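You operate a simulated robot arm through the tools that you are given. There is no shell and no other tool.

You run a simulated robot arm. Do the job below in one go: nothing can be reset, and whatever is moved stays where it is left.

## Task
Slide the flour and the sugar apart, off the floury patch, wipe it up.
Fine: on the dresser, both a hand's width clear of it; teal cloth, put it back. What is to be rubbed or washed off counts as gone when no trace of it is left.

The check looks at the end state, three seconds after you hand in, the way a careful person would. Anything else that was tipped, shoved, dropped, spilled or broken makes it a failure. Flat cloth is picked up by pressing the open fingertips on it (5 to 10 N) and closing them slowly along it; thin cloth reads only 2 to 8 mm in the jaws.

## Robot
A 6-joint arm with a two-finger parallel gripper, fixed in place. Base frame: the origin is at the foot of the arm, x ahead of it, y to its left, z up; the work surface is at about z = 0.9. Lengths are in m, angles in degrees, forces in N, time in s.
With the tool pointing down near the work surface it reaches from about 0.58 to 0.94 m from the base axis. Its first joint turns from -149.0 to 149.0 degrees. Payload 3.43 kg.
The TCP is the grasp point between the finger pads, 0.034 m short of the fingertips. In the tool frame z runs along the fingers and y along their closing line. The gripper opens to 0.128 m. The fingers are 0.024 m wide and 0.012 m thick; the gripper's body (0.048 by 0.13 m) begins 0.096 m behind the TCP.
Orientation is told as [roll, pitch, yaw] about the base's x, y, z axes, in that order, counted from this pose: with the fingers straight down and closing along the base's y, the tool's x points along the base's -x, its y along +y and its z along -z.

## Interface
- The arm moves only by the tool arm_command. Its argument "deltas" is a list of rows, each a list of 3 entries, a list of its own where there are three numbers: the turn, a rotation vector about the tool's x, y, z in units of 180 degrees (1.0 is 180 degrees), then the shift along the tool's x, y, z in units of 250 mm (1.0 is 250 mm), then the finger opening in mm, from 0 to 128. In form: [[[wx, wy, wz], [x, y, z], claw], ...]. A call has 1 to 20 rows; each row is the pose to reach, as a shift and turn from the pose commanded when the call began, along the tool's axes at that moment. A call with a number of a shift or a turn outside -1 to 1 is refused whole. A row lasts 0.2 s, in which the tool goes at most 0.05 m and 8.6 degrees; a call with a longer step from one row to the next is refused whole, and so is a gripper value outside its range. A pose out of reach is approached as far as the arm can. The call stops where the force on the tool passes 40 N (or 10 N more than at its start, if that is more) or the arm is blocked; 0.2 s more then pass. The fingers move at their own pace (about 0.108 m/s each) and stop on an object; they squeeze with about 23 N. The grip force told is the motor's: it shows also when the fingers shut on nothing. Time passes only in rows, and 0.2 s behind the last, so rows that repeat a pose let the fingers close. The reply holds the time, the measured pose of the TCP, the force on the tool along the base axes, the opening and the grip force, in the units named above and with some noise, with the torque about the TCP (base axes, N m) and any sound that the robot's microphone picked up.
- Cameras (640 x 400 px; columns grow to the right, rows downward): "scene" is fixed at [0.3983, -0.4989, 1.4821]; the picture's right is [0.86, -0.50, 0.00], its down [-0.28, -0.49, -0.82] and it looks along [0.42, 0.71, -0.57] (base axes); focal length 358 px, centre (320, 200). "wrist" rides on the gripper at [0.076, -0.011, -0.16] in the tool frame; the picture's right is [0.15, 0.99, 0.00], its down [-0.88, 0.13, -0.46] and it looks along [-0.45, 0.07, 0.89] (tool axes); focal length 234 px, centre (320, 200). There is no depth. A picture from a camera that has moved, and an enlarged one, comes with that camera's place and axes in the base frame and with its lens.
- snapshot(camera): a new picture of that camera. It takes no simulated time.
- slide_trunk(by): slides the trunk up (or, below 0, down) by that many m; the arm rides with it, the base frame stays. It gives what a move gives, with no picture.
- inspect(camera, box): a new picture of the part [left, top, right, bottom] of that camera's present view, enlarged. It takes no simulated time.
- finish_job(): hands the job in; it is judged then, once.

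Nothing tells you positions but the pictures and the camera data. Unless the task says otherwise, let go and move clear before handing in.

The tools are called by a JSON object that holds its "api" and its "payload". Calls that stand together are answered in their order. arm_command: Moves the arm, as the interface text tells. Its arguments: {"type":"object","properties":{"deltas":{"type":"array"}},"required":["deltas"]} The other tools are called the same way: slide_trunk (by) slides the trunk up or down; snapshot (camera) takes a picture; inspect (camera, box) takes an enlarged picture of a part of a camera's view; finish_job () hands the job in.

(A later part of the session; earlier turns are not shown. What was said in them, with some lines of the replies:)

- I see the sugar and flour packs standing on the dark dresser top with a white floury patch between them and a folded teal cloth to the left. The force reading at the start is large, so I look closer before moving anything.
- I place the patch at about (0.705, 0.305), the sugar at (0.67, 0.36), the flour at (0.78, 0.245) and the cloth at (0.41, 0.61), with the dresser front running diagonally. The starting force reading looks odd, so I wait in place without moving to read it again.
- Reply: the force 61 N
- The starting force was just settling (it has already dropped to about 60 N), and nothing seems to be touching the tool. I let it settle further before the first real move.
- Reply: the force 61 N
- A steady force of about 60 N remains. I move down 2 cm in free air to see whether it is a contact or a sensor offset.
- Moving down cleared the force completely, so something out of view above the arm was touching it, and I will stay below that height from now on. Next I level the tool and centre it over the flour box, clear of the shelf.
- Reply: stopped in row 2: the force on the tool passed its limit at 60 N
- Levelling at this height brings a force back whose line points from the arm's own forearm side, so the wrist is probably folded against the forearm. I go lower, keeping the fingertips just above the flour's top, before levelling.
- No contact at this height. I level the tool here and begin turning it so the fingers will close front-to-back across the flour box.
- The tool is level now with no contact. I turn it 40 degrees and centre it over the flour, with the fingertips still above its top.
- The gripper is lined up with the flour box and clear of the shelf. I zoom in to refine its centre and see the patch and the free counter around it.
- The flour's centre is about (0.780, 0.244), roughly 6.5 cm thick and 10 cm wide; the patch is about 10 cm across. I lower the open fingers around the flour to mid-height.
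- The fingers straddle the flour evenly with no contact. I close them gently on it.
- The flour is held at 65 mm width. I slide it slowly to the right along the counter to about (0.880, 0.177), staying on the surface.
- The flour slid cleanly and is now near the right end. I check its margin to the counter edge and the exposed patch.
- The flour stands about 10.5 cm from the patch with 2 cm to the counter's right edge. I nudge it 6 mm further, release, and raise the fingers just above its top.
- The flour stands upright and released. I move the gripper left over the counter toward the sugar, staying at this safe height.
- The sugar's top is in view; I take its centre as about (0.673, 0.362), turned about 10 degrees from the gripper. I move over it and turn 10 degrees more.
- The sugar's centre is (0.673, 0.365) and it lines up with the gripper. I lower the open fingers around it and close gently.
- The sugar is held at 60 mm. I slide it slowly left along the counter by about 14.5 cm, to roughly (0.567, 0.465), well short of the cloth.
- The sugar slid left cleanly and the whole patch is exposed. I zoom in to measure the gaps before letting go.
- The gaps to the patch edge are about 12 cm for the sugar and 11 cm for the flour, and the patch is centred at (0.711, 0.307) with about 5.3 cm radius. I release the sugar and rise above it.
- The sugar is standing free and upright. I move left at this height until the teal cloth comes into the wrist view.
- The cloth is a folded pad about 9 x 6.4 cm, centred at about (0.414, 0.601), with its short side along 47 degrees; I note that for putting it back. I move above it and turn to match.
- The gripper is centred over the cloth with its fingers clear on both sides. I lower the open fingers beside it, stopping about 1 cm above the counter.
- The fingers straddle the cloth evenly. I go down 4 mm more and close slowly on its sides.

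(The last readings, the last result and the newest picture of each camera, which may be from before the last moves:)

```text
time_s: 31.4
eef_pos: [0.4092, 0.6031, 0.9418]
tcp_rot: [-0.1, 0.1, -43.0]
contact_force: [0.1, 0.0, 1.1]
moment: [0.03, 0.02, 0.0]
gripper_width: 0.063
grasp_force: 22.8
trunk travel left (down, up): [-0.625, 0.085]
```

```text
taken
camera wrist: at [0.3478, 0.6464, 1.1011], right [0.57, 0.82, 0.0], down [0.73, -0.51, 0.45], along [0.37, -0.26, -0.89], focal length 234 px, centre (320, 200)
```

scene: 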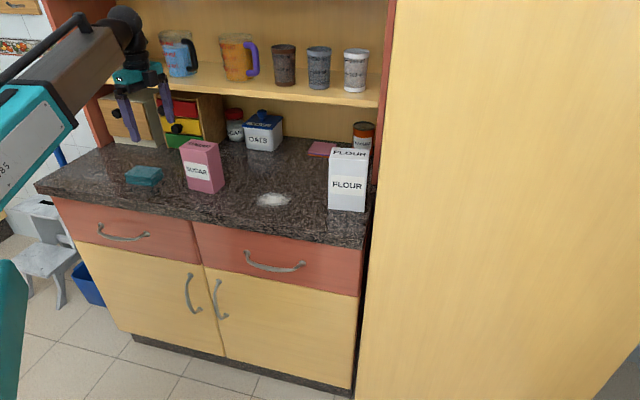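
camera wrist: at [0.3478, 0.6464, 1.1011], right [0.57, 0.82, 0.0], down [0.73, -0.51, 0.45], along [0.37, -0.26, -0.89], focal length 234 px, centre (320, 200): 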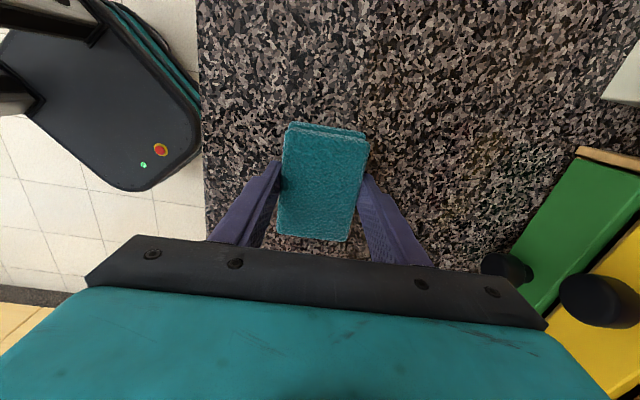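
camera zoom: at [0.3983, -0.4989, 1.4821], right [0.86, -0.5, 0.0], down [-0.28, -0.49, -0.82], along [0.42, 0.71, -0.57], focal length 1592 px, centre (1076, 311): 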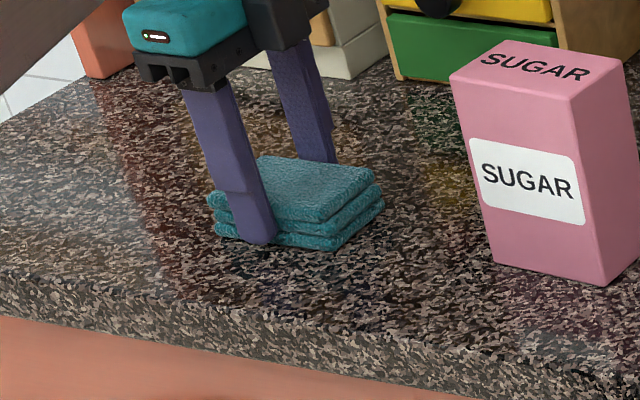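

The cloth is gripped at 63 mm as a firm pad; I remember its place as TCP (0.4095, 0.603, 0.942), yaw -43. I lift it straight up, high enough to clear the sugar.

{"api": "arm_command", "payload": {"deltas": [[[0, 0, 0], [0, 0, -0.04], 54], [[0, 0, 0], [0, 0, -0.12], 54], [[0, 0, 0], [0, 0, -0.22], 54], [[0, 0, 0], [0, 0, -0.32], 54], [[0, 0, 0], [0, 0, -0.42], 54], [[0, 0, 0], [0, 0, -0.52], 54], [[0, 0, 0], [0, 0, -0.62], 54], [[0, 0, 0], [0, 0, -0.68], 54], [[0, 0, 0], [0, 0, -0.68], 54]]}}

{"api": "snapshot", "payload": {"camera": "scene"}}

{"api": "snapshot", "payload": {"camera": "wrist"}}

```text
time_s: 33.4
eef_pos: [0.4117, 0.6027, 1.1124]
tcp_rot: [0.0, 0.0, -43.1]
contact_force: [0.1, 0.6, -1.5]
moment: [0.01, 0.0, 0.01]
gripper_width: 0.0633
grasp_force: 23.2
trunk travel left (down, up): [-0.625, 0.085]
```

```text
taken
```

scene: 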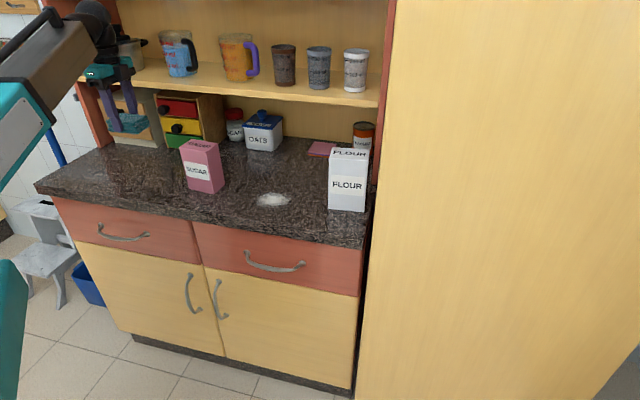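

```text
taken
camera wrist: at [0.3486, 0.6459, 1.2716], right [0.57, 0.82, 0.0], down [0.73, -0.5, 0.45], along [0.37, -0.26, -0.89], focal length 234 px, centre (320, 200)
```

wrist: 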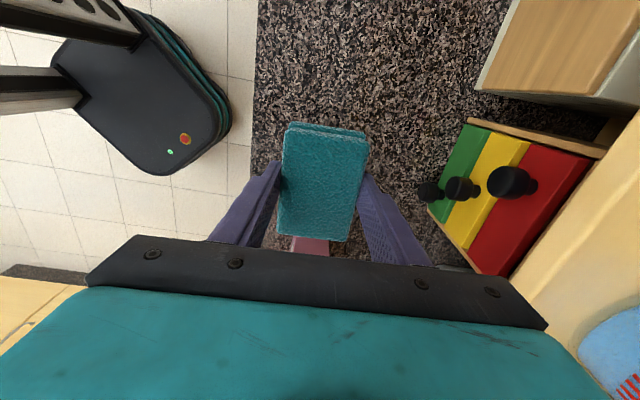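

The cloth hangs firmly in the grip, its underside above the sugar's top. I carry it right, over the sugar, toward the patch in two moves.

{"api": "arm_command", "payload": {"deltas": [[[0, 0, 0], [-0.06, -0.002, 0], 54], [[0, 0, 0], [-0.16, -0.005, 0], 54], [[0, 0, 0], [-0.28, -0.008, 0], 54], [[0, 0, 0], [-0.4, -0.012, 0], 54], [[0, 0, 0], [-0.52, -0.015, 0], 54], [[0, 0, 0], [-0.64, -0.018, 0], 54], [[0, 0, 0], [-0.76, -0.022, 0], 54], [[0, 0, 0], [-0.84, -0.024, 0], 54], [[0, 0, 0], [-0.84, -0.024, 0], 54]]}}

{"api": "snapshot", "payload": {"camera": "scene"}}

```text
time_s: 35.4
eef_pos: [0.5607, 0.4552, 1.1114]
tcp_rot: [-0.1, 0.1, -43.0]
contact_force: [0.4, -0.1, -0.8]
moment: [0.0, 0.0, 0.03]
gripper_width: 0.0631
grasp_force: 23.1
trunk travel left (down, up): [-0.625, 0.085]
```

```text
taken
```

scene: 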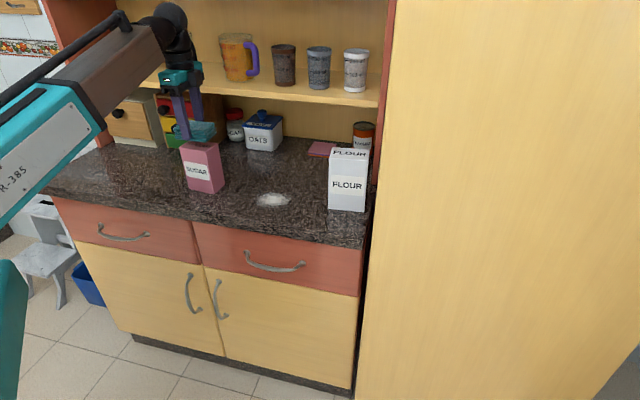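

The cloth is over the sugar with no contact. I continue on to above the patch.

{"api": "arm_command", "payload": {"deltas": [[[0, 0, 0], [-0.06, -0.002, 0], 54], [[0, 0, 0], [-0.16, -0.005, 0], 54], [[0, 0, 0], [-0.28, -0.008, 0], 54], [[0, 0, 0], [-0.4, -0.012, 0], 54], [[0, 0, 0], [-0.52, -0.015, 0], 54], [[0, 0, 0], [-0.64, -0.018, 0], 54], [[0, 0, 0], [-0.76, -0.022, 0], 54], [[0, 0, 0], [-0.843, -0.023, 0], 54], [[0, 0, 0], [-0.843, -0.023, 0], 54]]}}

{"api": "snapshot", "payload": {"camera": "scene"}}

{"api": "snapshot", "payload": {"camera": "wrist"}}

```text
time_s: 37.4
eef_pos: [0.7117, 0.3074, 1.1103]
tcp_rot: [-0.1, 0.0, -42.9]
contact_force: [-0.2, -0.7, -1.0]
moment: [0.0, 0.0, -0.02]
gripper_width: 0.0631
grasp_force: 23.3
trunk travel left (down, up): [-0.625, 0.085]
```

```text
taken
```

scene: 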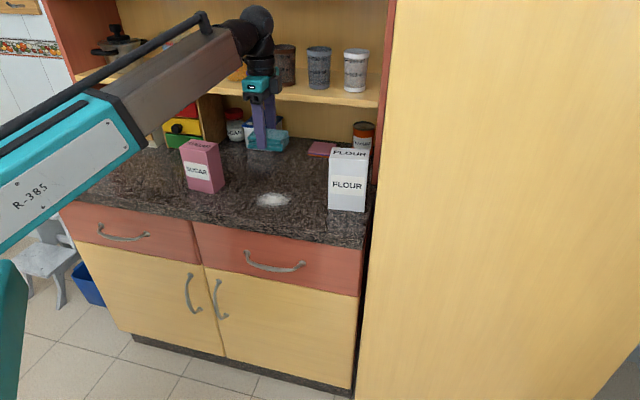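

```text
taken
camera wrist: at [0.6486, 0.3504, 1.2707], right [0.57, 0.82, 0.0], down [0.73, -0.5, 0.45], along [0.37, -0.26, -0.89], focal length 234 px, centre (320, 200)
```

wrist: 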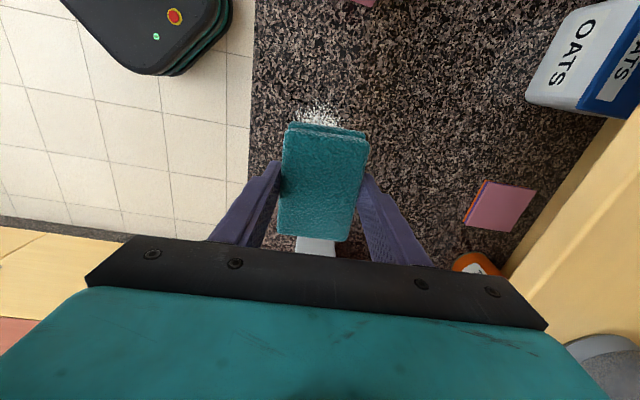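

The cloth is right above the patch. I lower it to just above the surface.

{"api": "arm_command", "payload": {"deltas": [[[0, 0, 0], [0, 0, 0.06], 54], [[0, 0, 0], [0, 0, 0.16], 54], [[0, 0, 0], [0, 0, 0.26], 54], [[0, 0, 0], [0, 0, 0.36], 54], [[0, 0, 0], [0, 0, 0.46], 54], [[0, 0, 0], [0, 0, 0.56], 54], [[0, 0, 0], [0, 0, 0.63], 54], [[0, 0, 0], [0, 0, 0.661], 54], [[0, 0, 0], [0, 0, 0.661], 54]]}}

{"api": "inspect", "payload": {"camera": "scene", "box": [200, 130, 380, 240]}}

```text
time_s: 39.4
eef_pos: [0.7108, 0.3058, 0.9452]
tcp_rot: [-0.1, 0.0, -43.0]
contact_force: [0.0, -0.4, 0.1]
moment: [-0.02, -0.01, -0.01]
gripper_width: 0.0632
grasp_force: 22.8
trunk travel left (down, up): [-0.625, 0.085]
```

```text
3.56 times, centred on (290, 185) of scene
camera zoom: at [0.3983, -0.4989, 1.4821], right [0.86, -0.5, 0.0], down [-0.28, -0.49, -0.82], along [0.42, 0.71, -0.57], focal length 1273 px, centre (427, 253)
```

zoom: 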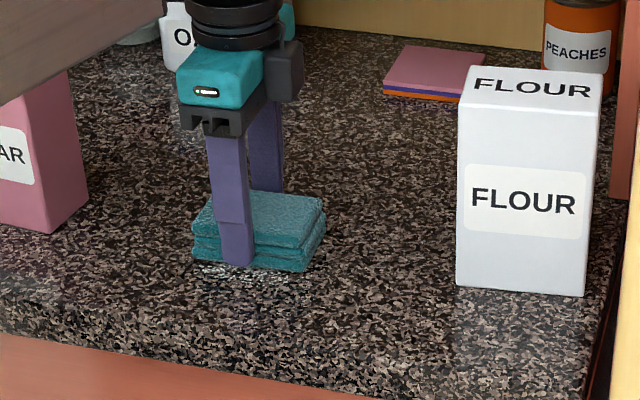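

The pad is about at the surface. I press down in small steps to feel the contact.

{"api": "arm_command", "payload": {"deltas": [[[0, 0, 0], [0, 0, 0.006], 54], [[0, 0, 0], [0, 0, 0.012], 54], [[0, 0, 0], [0, 0, 0.012], 54]]}}

```text
time_s: 40.2
eef_pos: [0.7098, 0.3061, 0.9433]
tcp_rot: [0.1, 0.1, -42.9]
contact_force: [0.0, 0.2, -0.5]
moment: [-0.03, 0.02, -0.03]
gripper_width: 0.0632
grasp_force: 22.9
trunk travel left (down, up): [-0.625, 0.085]
```

{"api": "arm_command", "payload": {"deltas": [[[0, 0, 0], [0, 0, 0.004], 54], [[0, 0, 0], [0, 0, 0.008], 54], [[0, 0, 0], [0, 0, 0.008], 54]]}}

```text
time_s: 41.0
eef_pos: [0.7101, 0.3067, 0.941]
tcp_rot: [0.0, 0.0, -43.0]
contact_force: [0.2, -0.6, 2.3]
moment: [0.02, -0.08, -0.04]
gripper_width: 0.0632
grasp_force: 22.9
trunk travel left (down, up): [-0.625, 0.085]
```

Contact starts at about z = 0.941 (2.3 N). I press about 1 mm further.

{"api": "arm_command", "payload": {"deltas": [[[0, 0, 0], [0, 0, 0.002], 54], [[0, 0, 0], [0, 0, 0.004], 54], [[0, 0, 0], [0, 0, 0.004], 54]]}}

```text
time_s: 41.8
eef_pos: [0.7088, 0.3062, 0.9405]
tcp_rot: [-0.1, 0.1, -42.9]
contact_force: [3.6, 1.4, 11.8]
moment: [0.07, -0.07, 0.0]
gripper_width: 0.0634
grasp_force: 23.0
trunk travel left (down, up): [-0.625, 0.085]
```

About 12 N now, a good wiping pressure. I ease off slightly and make a first front-to-back wiping stroke over the middle.

{"api": "arm_command", "payload": {"deltas": [[[0, 0, 0], [0, 0.05, -0.001], 54], [[0, 0, 0], [0, 0.1, -0.001], 54], [[0, 0, 0], [0, 0.15, -0.001], 54], [[0, 0, 0], [0, 0.2, -0.001], 54], [[0, 0, 0], [0, 0.12, -0.001], 54], [[0, 0, 0], [0, 0.04, -0.001], 54], [[0, 0, 0], [0, -0.04, -0.001], 54], [[0, 0, 0], [0, -0.12, -0.001], 54], [[0, 0, 0], [0, -0.2, -0.001], 54], [[0, 0, 0], [0, -0.2, -0.001], 54]]}}

{"api": "inspect", "payload": {"camera": "scene", "box": [200, 130, 380, 240]}}

{"api": "snapshot", "payload": {"camera": "wrist"}}

```text
time_s: 44.0
eef_pos: [0.6749, 0.27, 0.9412]
tcp_rot: [0.0, 0.0, -43.0]
contact_force: [1.6, 2.0, 11.4]
moment: [0.21, -0.23, 0.04]
gripper_width: 0.063
grasp_force: 23.0
trunk travel left (down, up): [-0.625, 0.085]
```

```text
3.56 times, centred on (290, 185) of scene
camera zoom: at [0.3983, -0.4989, 1.4821], right [0.86, -0.5, 0.0], down [-0.28, -0.49, -0.82], along [0.42, 0.71, -0.57], focal length 1273 px, centre (427, 253)
```

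zoom: 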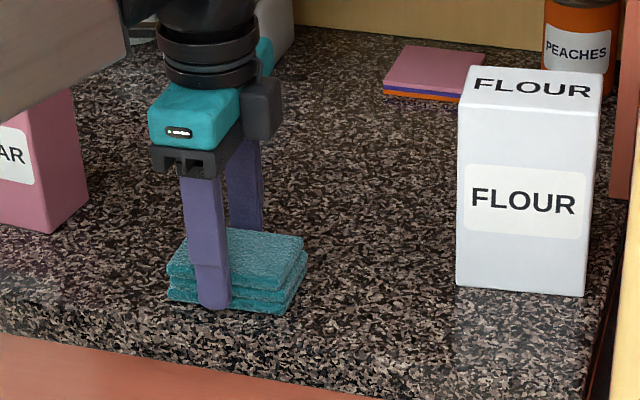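

```text
taken
camera wrist: at [0.6127, 0.3134, 1.1009], right [0.57, 0.82, 0.0], down [0.73, -0.5, 0.45], along [0.37, -0.26, -0.89], focal length 234 px, centre (320, 200)
```

wrist: 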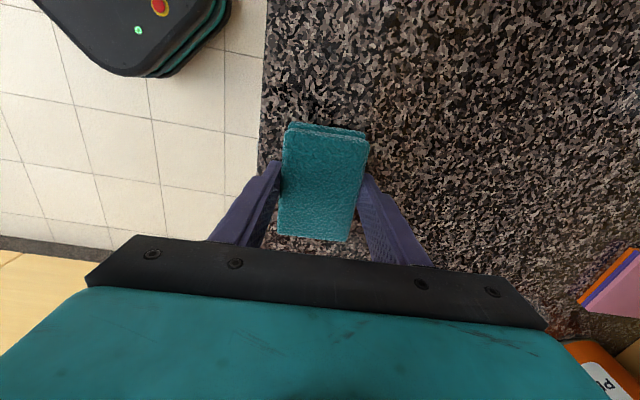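

The stroke has taken most of the patch away and the grip holds steady at about 11 N. I now wipe the whole area in overlapping passes, to the right, middle and left.

{"api": "arm_command", "payload": {"deltas": [[[0, 0, 0], [-0.07, 0, 0], 54], [[0, 0, 0], [-0.14, 0, 0], 54], [[0, 0, 0], [-0.14, 0.1, 0], 54], [[0, 0, 0], [-0.14, 0.2, 0], 54], [[0, 0, 0], [-0.14, 0.3, 0], 54], [[0, 0, 0], [-0.14, 0.4, 0], 54], [[0, 0, 0], [-0.07, 0.4, 0], 54], [[0, 0, 0], [0, 0.4, 0], 54], [[0, 0, 0], [0, 0.3, 0], 54], [[0, 0, 0], [0, 0.2, 0], 54], [[0, 0, 0], [0, 0.1, 0], 54], [[0, 0, 0], [0, 0, 0], 54], [[0, 0, 0], [0.07, 0, 0], 54], [[0, 0, 0], [0.14, 0, 0], 54], [[0, 0, 0], [0.14, 0.1, 0], 54], [[0, 0, 0], [0.14, 0.2, 0], 54], [[0, 0, 0], [0.14, 0.3, 0], 54], [[0, 0, 0], [0.14, 0.4, 0], 54], [[0, 0, 0], [0.07, 0.4, 0], 54], [[0, 0, 0], [0, 0.4, 0], 54]]}}

{"api": "inspect", "payload": {"camera": "scene", "box": [200, 130, 380, 240]}}

{"api": "snapshot", "payload": {"camera": "wrist"}}

```text
time_s: 48.2
eef_pos: [0.7429, 0.344, 0.9398]
tcp_rot: [-0.1, 0.1, -43.0]
contact_force: [-1.3, 2.8, 8.2]
moment: [0.19, 0.18, -0.02]
gripper_width: 0.0629
grasp_force: 22.9
trunk travel left (down, up): [-0.625, 0.085]
```

```text
3.56 times, centred on (290, 185) of scene
camera zoom: at [0.3983, -0.4989, 1.4821], right [0.86, -0.5, 0.0], down [-0.28, -0.49, -0.82], along [0.42, 0.71, -0.57], focal length 1273 px, centre (427, 253)
```

zoom: 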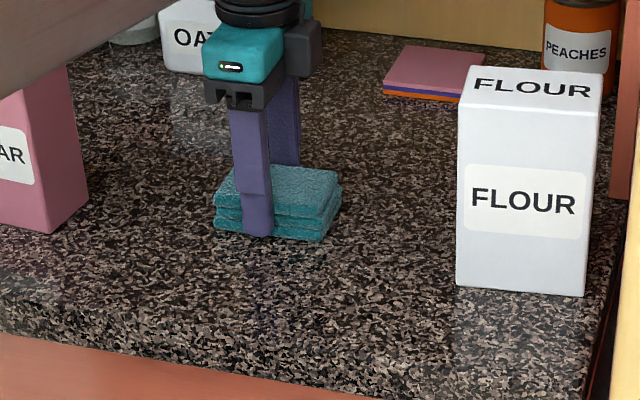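

```text
taken
camera wrist: at [0.6809, 0.3877, 1.1007], right [0.57, 0.82, 0.0], down [0.73, -0.51, 0.45], along [0.37, -0.26, -0.89], focal length 234 px, centre (320, 200)
```

wrist: 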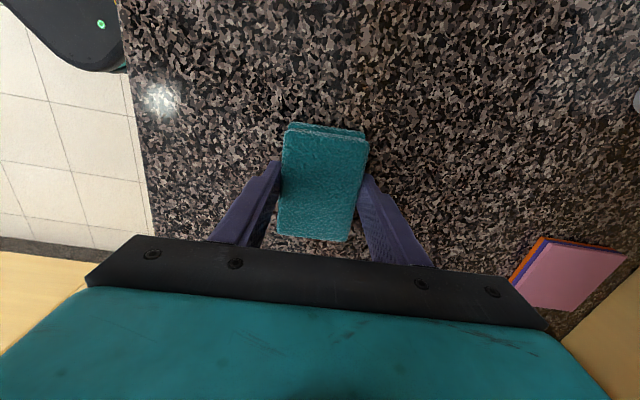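

The patch looks gone in the scene view; the bright spot in the wrist view seems to be a light reflection. I do a second pass crosswise to catch any specks at the edges.

{"api": "arm_command", "payload": {"deltas": [[[0, 0, 0], [0.09, 0, 0], 54], [[0, 0, 0], [0.18, 0, 0], 54], [[0, 0, 0], [0.18, -0.07, 0], 54], [[0, 0, 0], [0.18, -0.14, 0], 54], [[0, 0, 0], [0.08, -0.14, 0], 54], [[0, 0, 0], [-0.02, -0.14, 0], 54], [[0, 0, 0], [-0.1, -0.14, 0], 54], [[0, 0, 0], [-0.18, -0.14, 0], 54], [[0, 0, 0], [-0.18, -0.22, 0], 54], [[0, 0, 0], [-0.18, -0.3, 0], 54], [[0, 0, 0], [-0.08, -0.3, 0], 54], [[0, 0, 0], [0.02, -0.3, 0], 54], [[0, 0, 0], [0.1, -0.3, 0], 54], [[0, 0, 0], [0.18, -0.3, 0], 54], [[0, 0, 0], [0.18, -0.38, 0], 54], [[0, 0, 0], [0.1, -0.4, 0], 54], [[0, 0, 0], [0, -0.4, 0], 54], [[0, 0, 0], [-0.1, -0.4, 0], 54], [[0, 0, 0], [-0.18, -0.4, 0], 54], [[0, 0, 0], [-0.18, -0.3, 0], 54]]}}

{"api": "inspect", "payload": {"camera": "scene", "box": [200, 130, 380, 240]}}

```text
time_s: 52.4
eef_pos: [0.7263, 0.2574, 0.9399]
tcp_rot: [-0.1, 0.0, -43.0]
contact_force: [0.0, -0.2, 4.6]
moment: [0.07, 0.1, 0.03]
gripper_width: 0.0631
grasp_force: 22.7
trunk travel left (down, up): [-0.625, 0.085]
```

```text
3.56 times, centred on (290, 185) of scene
camera zoom: at [0.3983, -0.4989, 1.4821], right [0.86, -0.5, 0.0], down [-0.28, -0.49, -0.82], along [0.42, 0.71, -0.57], focal length 1273 px, centre (427, 253)
```

zoom: 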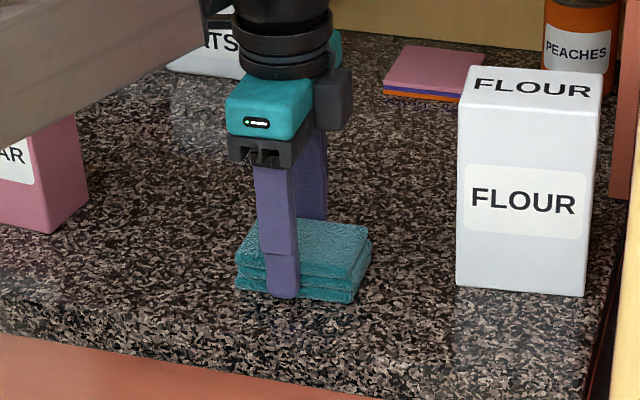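

No trace is visible around the pad. I lift the cloth straight up and inspect the cleaned area closely.

{"api": "arm_command", "payload": {"deltas": [[[0, 0, 0], [0, 0, -0.04], 54], [[0, 0, 0], [0, 0, -0.12], 54], [[0, 0, 0], [0, 0, -0.22], 54], [[0, 0, 0], [0, 0, -0.32], 54], [[0, 0, 0], [0, 0, -0.42], 54], [[0, 0, 0], [0, 0, -0.52], 54], [[0, 0, 0], [0, 0, -0.62], 54], [[0, 0, 0], [0, 0, -0.68], 54], [[0, 0, 0], [0, 0, -0.68], 54]]}}

{"api": "inspect", "payload": {"camera": "scene", "box": [235, 170, 315, 225]}}

{"api": "snapshot", "payload": {"camera": "scene"}}

{"api": "snapshot", "payload": {"camera": "wrist"}}

```text
time_s: 54.4
eef_pos: [0.7263, 0.2597, 1.1112]
tcp_rot: [-0.1, 0.1, -43.0]
contact_force: [-0.4, 0.4, -0.6]
moment: [-0.03, 0.01, -0.01]
gripper_width: 0.0633
grasp_force: 23.2
trunk travel left (down, up): [-0.625, 0.085]
```

```text
7.27 times, centred on (275, 198) of scene
camera zoom: at [0.3983, -0.4989, 1.4821], right [0.86, -0.5, 0.0], down [-0.28, -0.49, -0.82], along [0.42, 0.71, -0.57], focal length 2604 px, centre (647, 218)
```

zoom: 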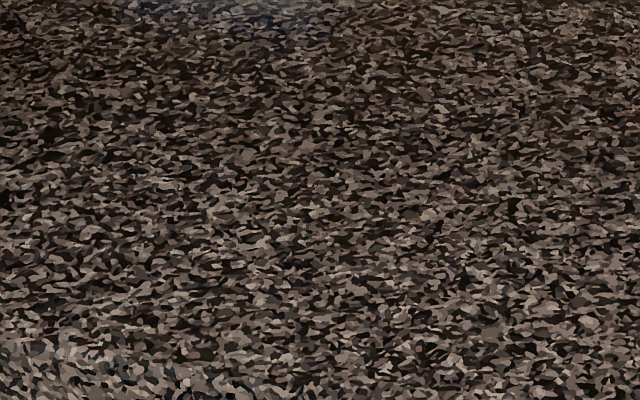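

```text
taken
```

scene: 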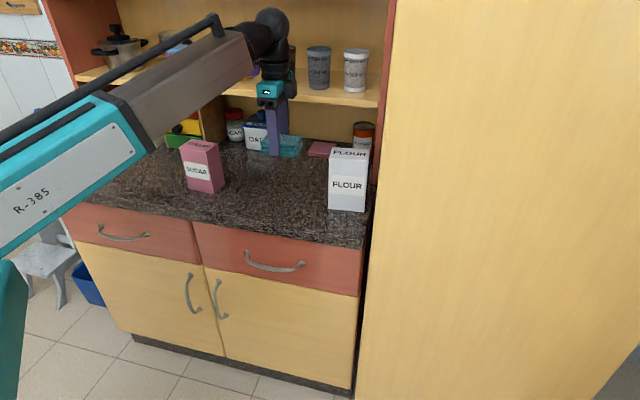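

```text
taken
camera wrist: at [0.6633, 0.3023, 1.2706], right [0.57, 0.82, 0.0], down [0.73, -0.5, 0.45], along [0.37, -0.26, -0.89], focal length 234 px, centre (320, 200)
```

wrist: 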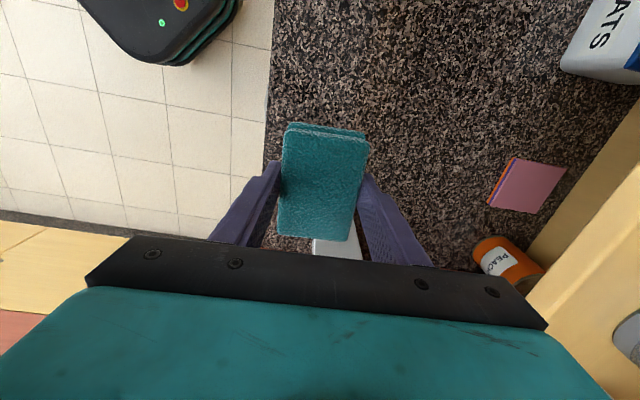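

The area looks spotless from the scene camera. I check it once more through the wrist camera before carrying the cloth back.

{"api": "inspect", "payload": {"camera": "wrist", "box": [250, 30, 430, 130]}}

{"api": "arm_command", "payload": {"deltas": [[[0, 0, 0], [0.06, 0.004, 0], 54], [[0, 0, 0], [0.17, 0.012, 0], 54], [[0, 0, 0], [0.29, 0.021, 0], 54], [[0, 0, 0], [0.41, 0.03, 0], 54], [[0, 0, 0], [0.53, 0.039, 0], 54], [[0, 0, 0], [0.65, 0.048, 0], 54], [[0, 0, 0], [0.77, 0.057, 0], 54], [[0, 0, 0], [0.87, 0.064, 0], 54], [[0, 0, 0], [0.932, 0.069, 0], 54], [[0, 0, 0], [0.932, 0.069, 0], 54]]}}

{"api": "snapshot", "payload": {"camera": "scene"}}

```text
3.56 times, centred on (340, 80) of wrist
camera zoom: at [0.6633, 0.3023, 1.2706], right [0.57, 0.82, 0.0], down [0.73, -0.5, 0.45], along [0.37, -0.26, -0.89], focal length 833 px, centre (249, 627)
```

zoom: 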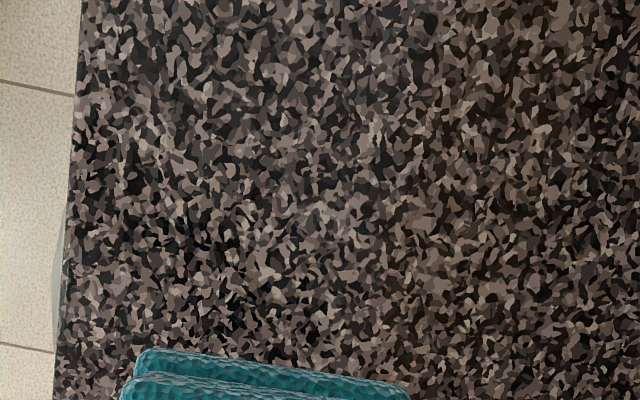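

```text
time_s: 56.6
eef_pos: [0.5679, 0.4299, 1.1093]
tcp_rot: [0.0, 0.2, -43.0]
contact_force: [-0.5, 0.1, -0.9]
moment: [-0.02, 0.01, 0.04]
gripper_width: 0.0633
grasp_force: 23.1
trunk travel left (down, up): [-0.625, 0.085]
```

```text
taken
```

scene: 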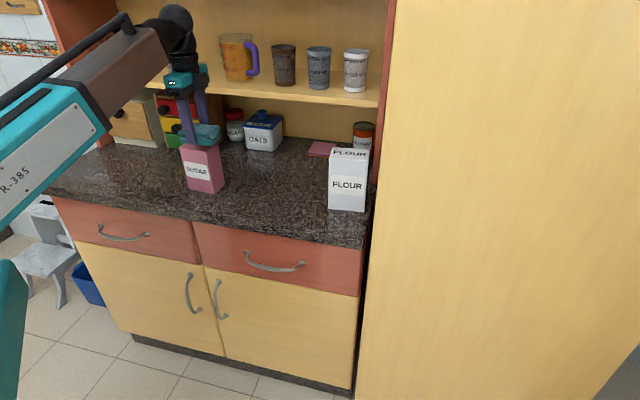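

The cloth is passing over the sugar without touching. I carry it on to above its old place.

{"api": "arm_command", "payload": {"deltas": [[[0, 0, 0], [0.06, 0.004, 0], 54], [[0, 0, 0], [0.17, 0.012, 0], 54], [[0, 0, 0], [0.29, 0.022, 0], 54], [[0, 0, 0], [0.41, 0.032, 0], 54], [[0, 0, 0], [0.53, 0.042, 0], 54], [[0, 0, 0], [0.65, 0.052, 0], 54], [[0, 0, 0], [0.77, 0.061, 0], 54], [[0, 0, 0], [0.87, 0.069, 0], 54], [[0, 0, 0], [0.936, 0.074, 0], 54], [[0, 0, 0], [0.936, 0.074, 0], 54]]}}

{"api": "snapshot", "payload": {"camera": "scene"}}

{"api": "snapshot", "payload": {"camera": "wrist"}}

```text
time_s: 58.8
eef_pos: [0.4093, 0.6036, 1.1104]
tcp_rot: [-0.1, 0.0, -43.1]
contact_force: [-0.4, 0.3, 0.2]
moment: [0.02, 0.03, -0.01]
gripper_width: 0.0629
grasp_force: 23.2
trunk travel left (down, up): [-0.625, 0.085]
```

```text
taken
```

scene: 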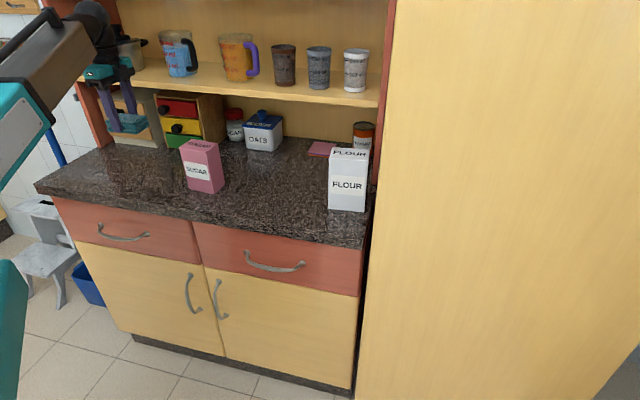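

```text
taken
camera wrist: at [0.3468, 0.6467, 1.2708], right [0.57, 0.82, 0.0], down [0.73, -0.51, 0.45], along [0.37, -0.26, -0.89], focal length 234 px, centre (320, 200)
```

wrist: 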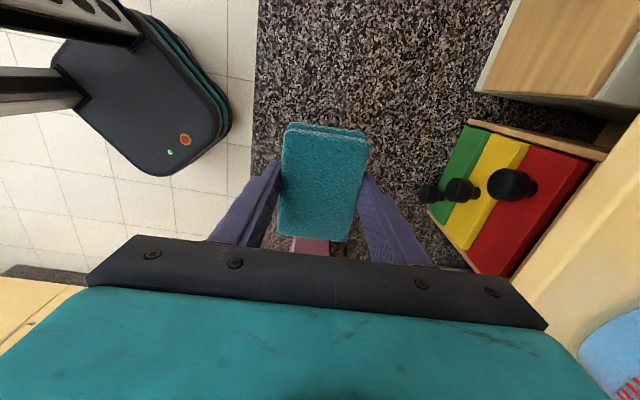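

The cloth is over its original spot. I lower it gently onto the counter.

{"api": "arm_command", "payload": {"deltas": [[[0, 0, 0], [0, 0, 0.06], 54], [[0, 0, 0], [0, 0, 0.16], 54], [[0, 0, 0], [0, 0, 0.26], 54], [[0, 0, 0], [0, 0, 0.36], 54], [[0, 0, 0], [0, 0, 0.46], 54], [[0, 0, 0], [0, 0, 0.56], 54], [[0, 0, 0], [0, 0, 0.63], 54], [[0, 0, 0], [0, 0, 0.66], 54], [[0, 0, 0], [0, 0, 0.674], 54], [[0, 0, 0], [0, 0, 0.674], 54]]}}

```text
time_s: 61.0
eef_pos: [0.4087, 0.6023, 0.9424]
tcp_rot: [-0.1, 0.1, -43.1]
contact_force: [0.0, -0.3, -0.7]
moment: [-0.01, -0.06, -0.03]
gripper_width: 0.0634
grasp_force: 23.1
trunk travel left (down, up): [-0.625, 0.085]
```

{"api": "arm_command", "payload": {"deltas": [[[0, 0, 0], [0, 0, 0.003], 54], [[0, 0, 0], [0, 0, 0.006], 54], [[0, 0, 0], [0, 0, 0.006], 54]]}}

{"api": "inspect", "payload": {"camera": "scene", "box": [80, 130, 220, 220]}}

```text
time_s: 61.8
eef_pos: [0.4089, 0.6029, 0.9404]
tcp_rot: [-0.1, -0.1, -43.1]
contact_force: [0.0, 0.0, 0.5]
moment: [-0.02, -0.02, -0.04]
gripper_width: 0.0632
grasp_force: 23.0
trunk travel left (down, up): [-0.625, 0.085]
```

```text
4.44 times, centred on (150, 175) of scene
camera zoom: at [0.3983, -0.4989, 1.4821], right [0.86, -0.5, 0.0], down [-0.28, -0.49, -0.82], along [0.42, 0.71, -0.57], focal length 1592 px, centre (1076, 311)
```

zoom: 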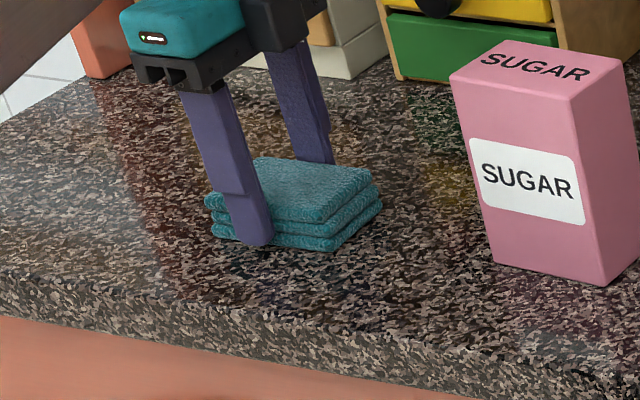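

The cloth lies back in its old place, matching the earlier picture almost exactly. I open the fingers and rise clear.

{"api": "arm_command", "payload": {"deltas": [[[0, 0, 0], [0, 0, 0.002], 54], [[0, 0, 0], [0, 0, 0.002], 66], [[0, 0, 0], [0, 0, 0.002], 74], [[0, 0, 0], [0, 0, 0.002], 90], [[0, 0, 0], [0, 0, 0.002], 110], [[0, 0, 0], [0, 0, 0.002], 128], [[0, 0, 0], [0, 0, 0.002], 128], [[0, 0, 0], [0, 0, -0.08], 128], [[0, 0, 0], [0, 0, -0.18], 128], [[0, 0, 0], [0, 0, -0.28], 128], [[0, 0, 0], [0, 0, -0.38], 128], [[0, 0, 0], [0, 0, -0.48], 128], [[0, 0, 0], [0, 0, -0.58], 128], [[0, 0, 0], [0, 0, -0.66], 128], [[0, 0, 0], [0, 0, -0.66], 128]]}}

{"api": "inspect", "payload": {"camera": "scene", "box": [100, 140, 200, 210]}}

{"api": "snapshot", "payload": {"camera": "wrist"}}

{"api": "snapshot", "payload": {"camera": "scene"}}

```text
time_s: 65.0
eef_pos: [0.4092, 0.6023, 1.1061]
tcp_rot: [-0.1, 0.0, -43.0]
contact_force: [-0.9, 0.5, 0.7]
moment: [-0.01, 0.01, 0.01]
gripper_width: 0.128
grasp_force: 0.0
trunk travel left (down, up): [-0.625, 0.085]
```

```text
5.71 times, centred on (150, 175) of scene
camera zoom: at [0.3983, -0.4989, 1.4821], right [0.86, -0.5, 0.0], down [-0.28, -0.49, -0.82], along [0.42, 0.71, -0.57], focal length 2046 px, centre (1291, 343)
```

zoom: 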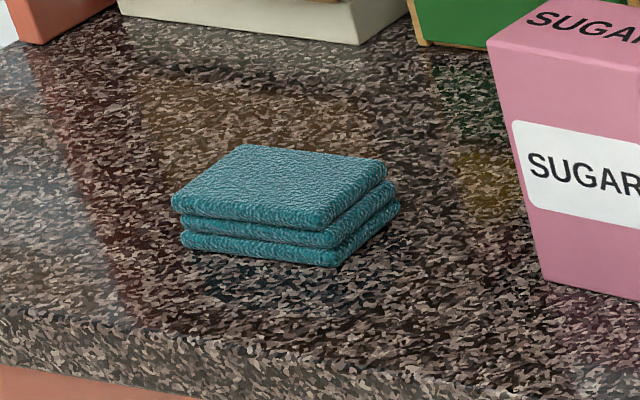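

```text
taken
camera wrist: at [0.3462, 0.6463, 1.2652], right [0.57, 0.82, 0.0], down [0.73, -0.5, 0.45], along [0.37, -0.26, -0.89], focal length 234 px, centre (320, 200)
```

wrist: 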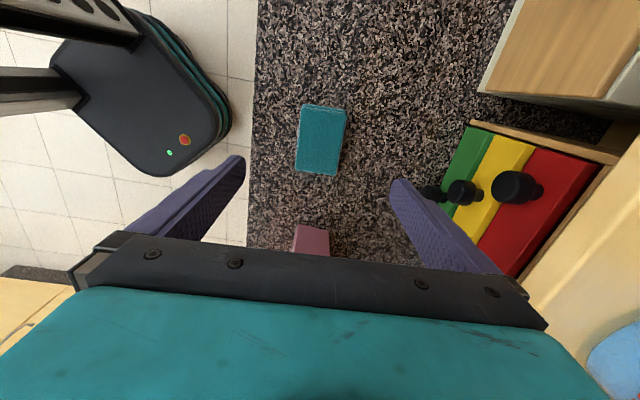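

```text
taken
```

scene: 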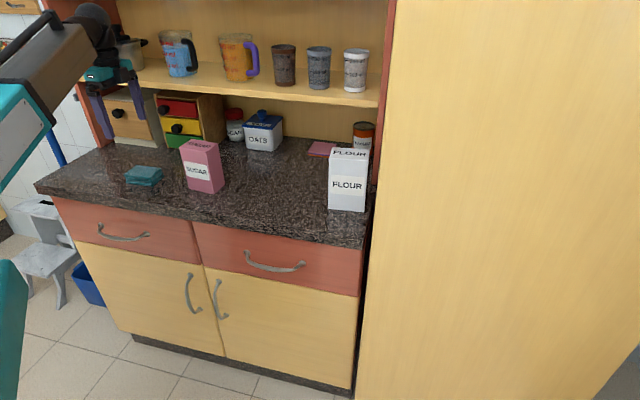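

The cloth is back exactly as it was and everything is standing. I make one last close look at the cleaned spot from the wrist camera, passing over the sugar with clearance.

{"api": "arm_command", "payload": {"deltas": [[[0, 0, 0], [-0.06, -0.002, 0], 128], [[0, 0, 0], [-0.16, -0.005, 0], 128], [[0, 0, 0], [-0.28, -0.008, 0], 128], [[0, 0, 0], [-0.4, -0.012, 0], 128], [[0, 0, 0], [-0.52, -0.015, 0], 128], [[0, 0, 0], [-0.64, -0.018, 0], 128], [[0, 0, 0], [-0.76, -0.022, 0], 128], [[0, 0, 0], [-0.84, -0.024, 0], 128], [[0, 0, 0], [-0.84, -0.024, 0], 128]]}}

{"api": "arm_command", "payload": {"deltas": [[[0, 0, 0], [-0.06, -0.002, 0], 128], [[0, 0, 0], [-0.16, -0.005, 0], 128], [[0, 0, 0], [-0.28, -0.008, 0], 128], [[0, 0, 0], [-0.4, -0.012, 0], 128], [[0, 0, 0], [-0.52, -0.015, 0], 128], [[0, 0, 0], [-0.64, -0.018, 0], 128], [[0, 0, 0], [-0.76, -0.022, 0], 128], [[0, 0, 0], [-0.84, -0.024, 0], 128], [[0, 0, 0], [-0.84, -0.024, 0], 128]]}}

{"api": "snapshot", "payload": {"camera": "wrist"}}

{"api": "inspect", "payload": {"camera": "wrist", "box": [230, 60, 410, 230]}}

{"api": "inspect", "payload": {"camera": "scene", "box": [210, 160, 340, 240]}}

```text
time_s: 67.0
eef_pos: [0.5586, 0.4553, 1.104]
tcp_rot: [-0.1, 0.0, -43.0]
contact_force: [-0.1, 0.5, 0.5]
moment: [0.03, 0.01, 0.0]
gripper_width: 0.1279
grasp_force: 0.1
trunk travel left (down, up): [-0.625, 0.085]
```

```text
time_s: 69.0
eef_pos: [0.7084, 0.3074, 1.1041]
tcp_rot: [-0.1, 0.1, -43.0]
contact_force: [-0.3, 0.1, 0.7]
moment: [0.0, -0.04, -0.01]
gripper_width: 0.1278
grasp_force: 0.0
trunk travel left (down, up): [-0.625, 0.085]
```

```text
taken
camera wrist: at [0.6458, 0.3508, 1.265], right [0.57, 0.82, 0.0], down [0.73, -0.5, 0.45], along [0.37, -0.26, -0.89], focal length 234 px, centre (320, 200)
```

wrist: 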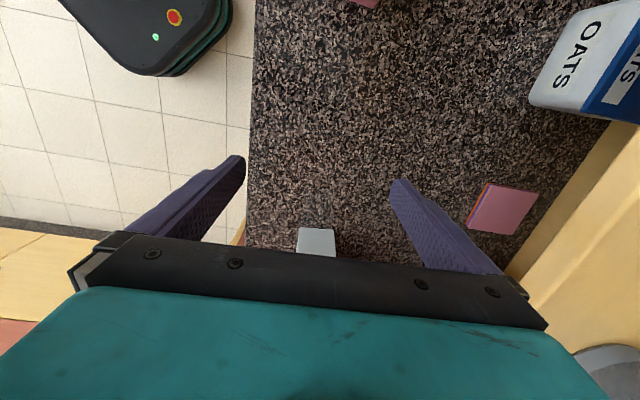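

```text
2.35 times, centred on (320, 145) of wrist
camera zoom: at [0.6458, 0.3508, 1.265], right [0.57, 0.82, 0.0], down [0.73, -0.5, 0.45], along [0.37, -0.26, -0.89], focal length 551 px, centre (320, 329)
```

zoom: 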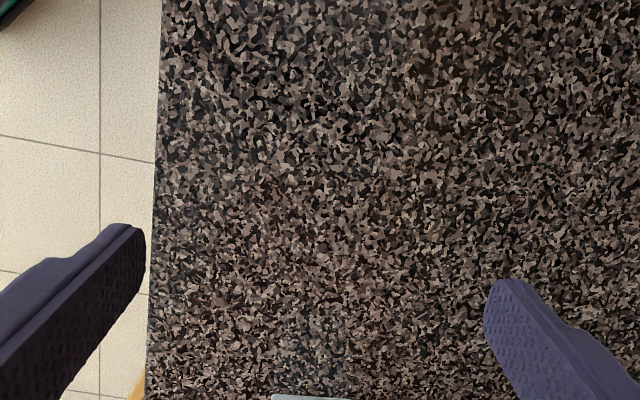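

```text
4.92 times, centred on (275, 200) of scene
camera zoom: at [0.3983, -0.4989, 1.4821], right [0.86, -0.5, 0.0], down [-0.28, -0.49, -0.82], along [0.42, 0.71, -0.57], focal length 1763 px, centre (542, 200)
```

zoom: 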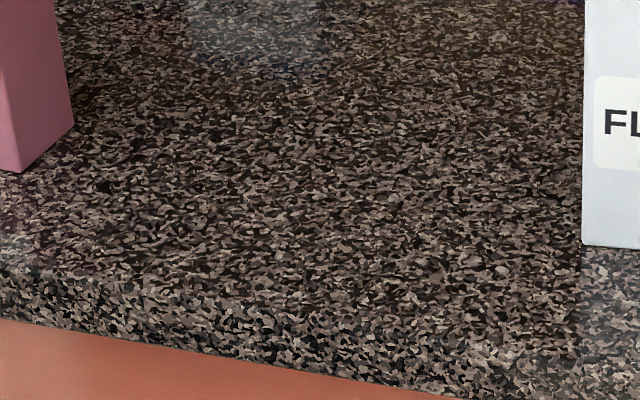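

Both cameras show bare, clean granite where the patch was. Sugar and flour stand upright, more than 10 cm clear on either side, the cloth is back in its place, and the gripper is empty and clear, so I hand in.

{"api": "finish_job", "payload": {}}

```text
The job is handed in.
```

The floury patch is wiped up, and close views from both cameras show clean granite with no white left. I handed the job in; no result of the check has come back.

- **Sugar:** I slid it left along the dresser. It stands upright about 12 cm clear of where the patch's edge was.
- **Flour:** I slid it right. It stands upright about 11 cm clear, with about 1.5 cm to the counter's right edge.
- **Cloth:** The teal cloth is back where it lay, still folded. It matches the starting picture closely.

At the start the arm was pressed against something, most likely its own forearm, with a force reading of about 200 N. The reading dropped to zero once I lowered the arm and came back briefly during one levelling move. Nothing on the dresser moved because of it. The gripper ended empty, held clear above the counter.
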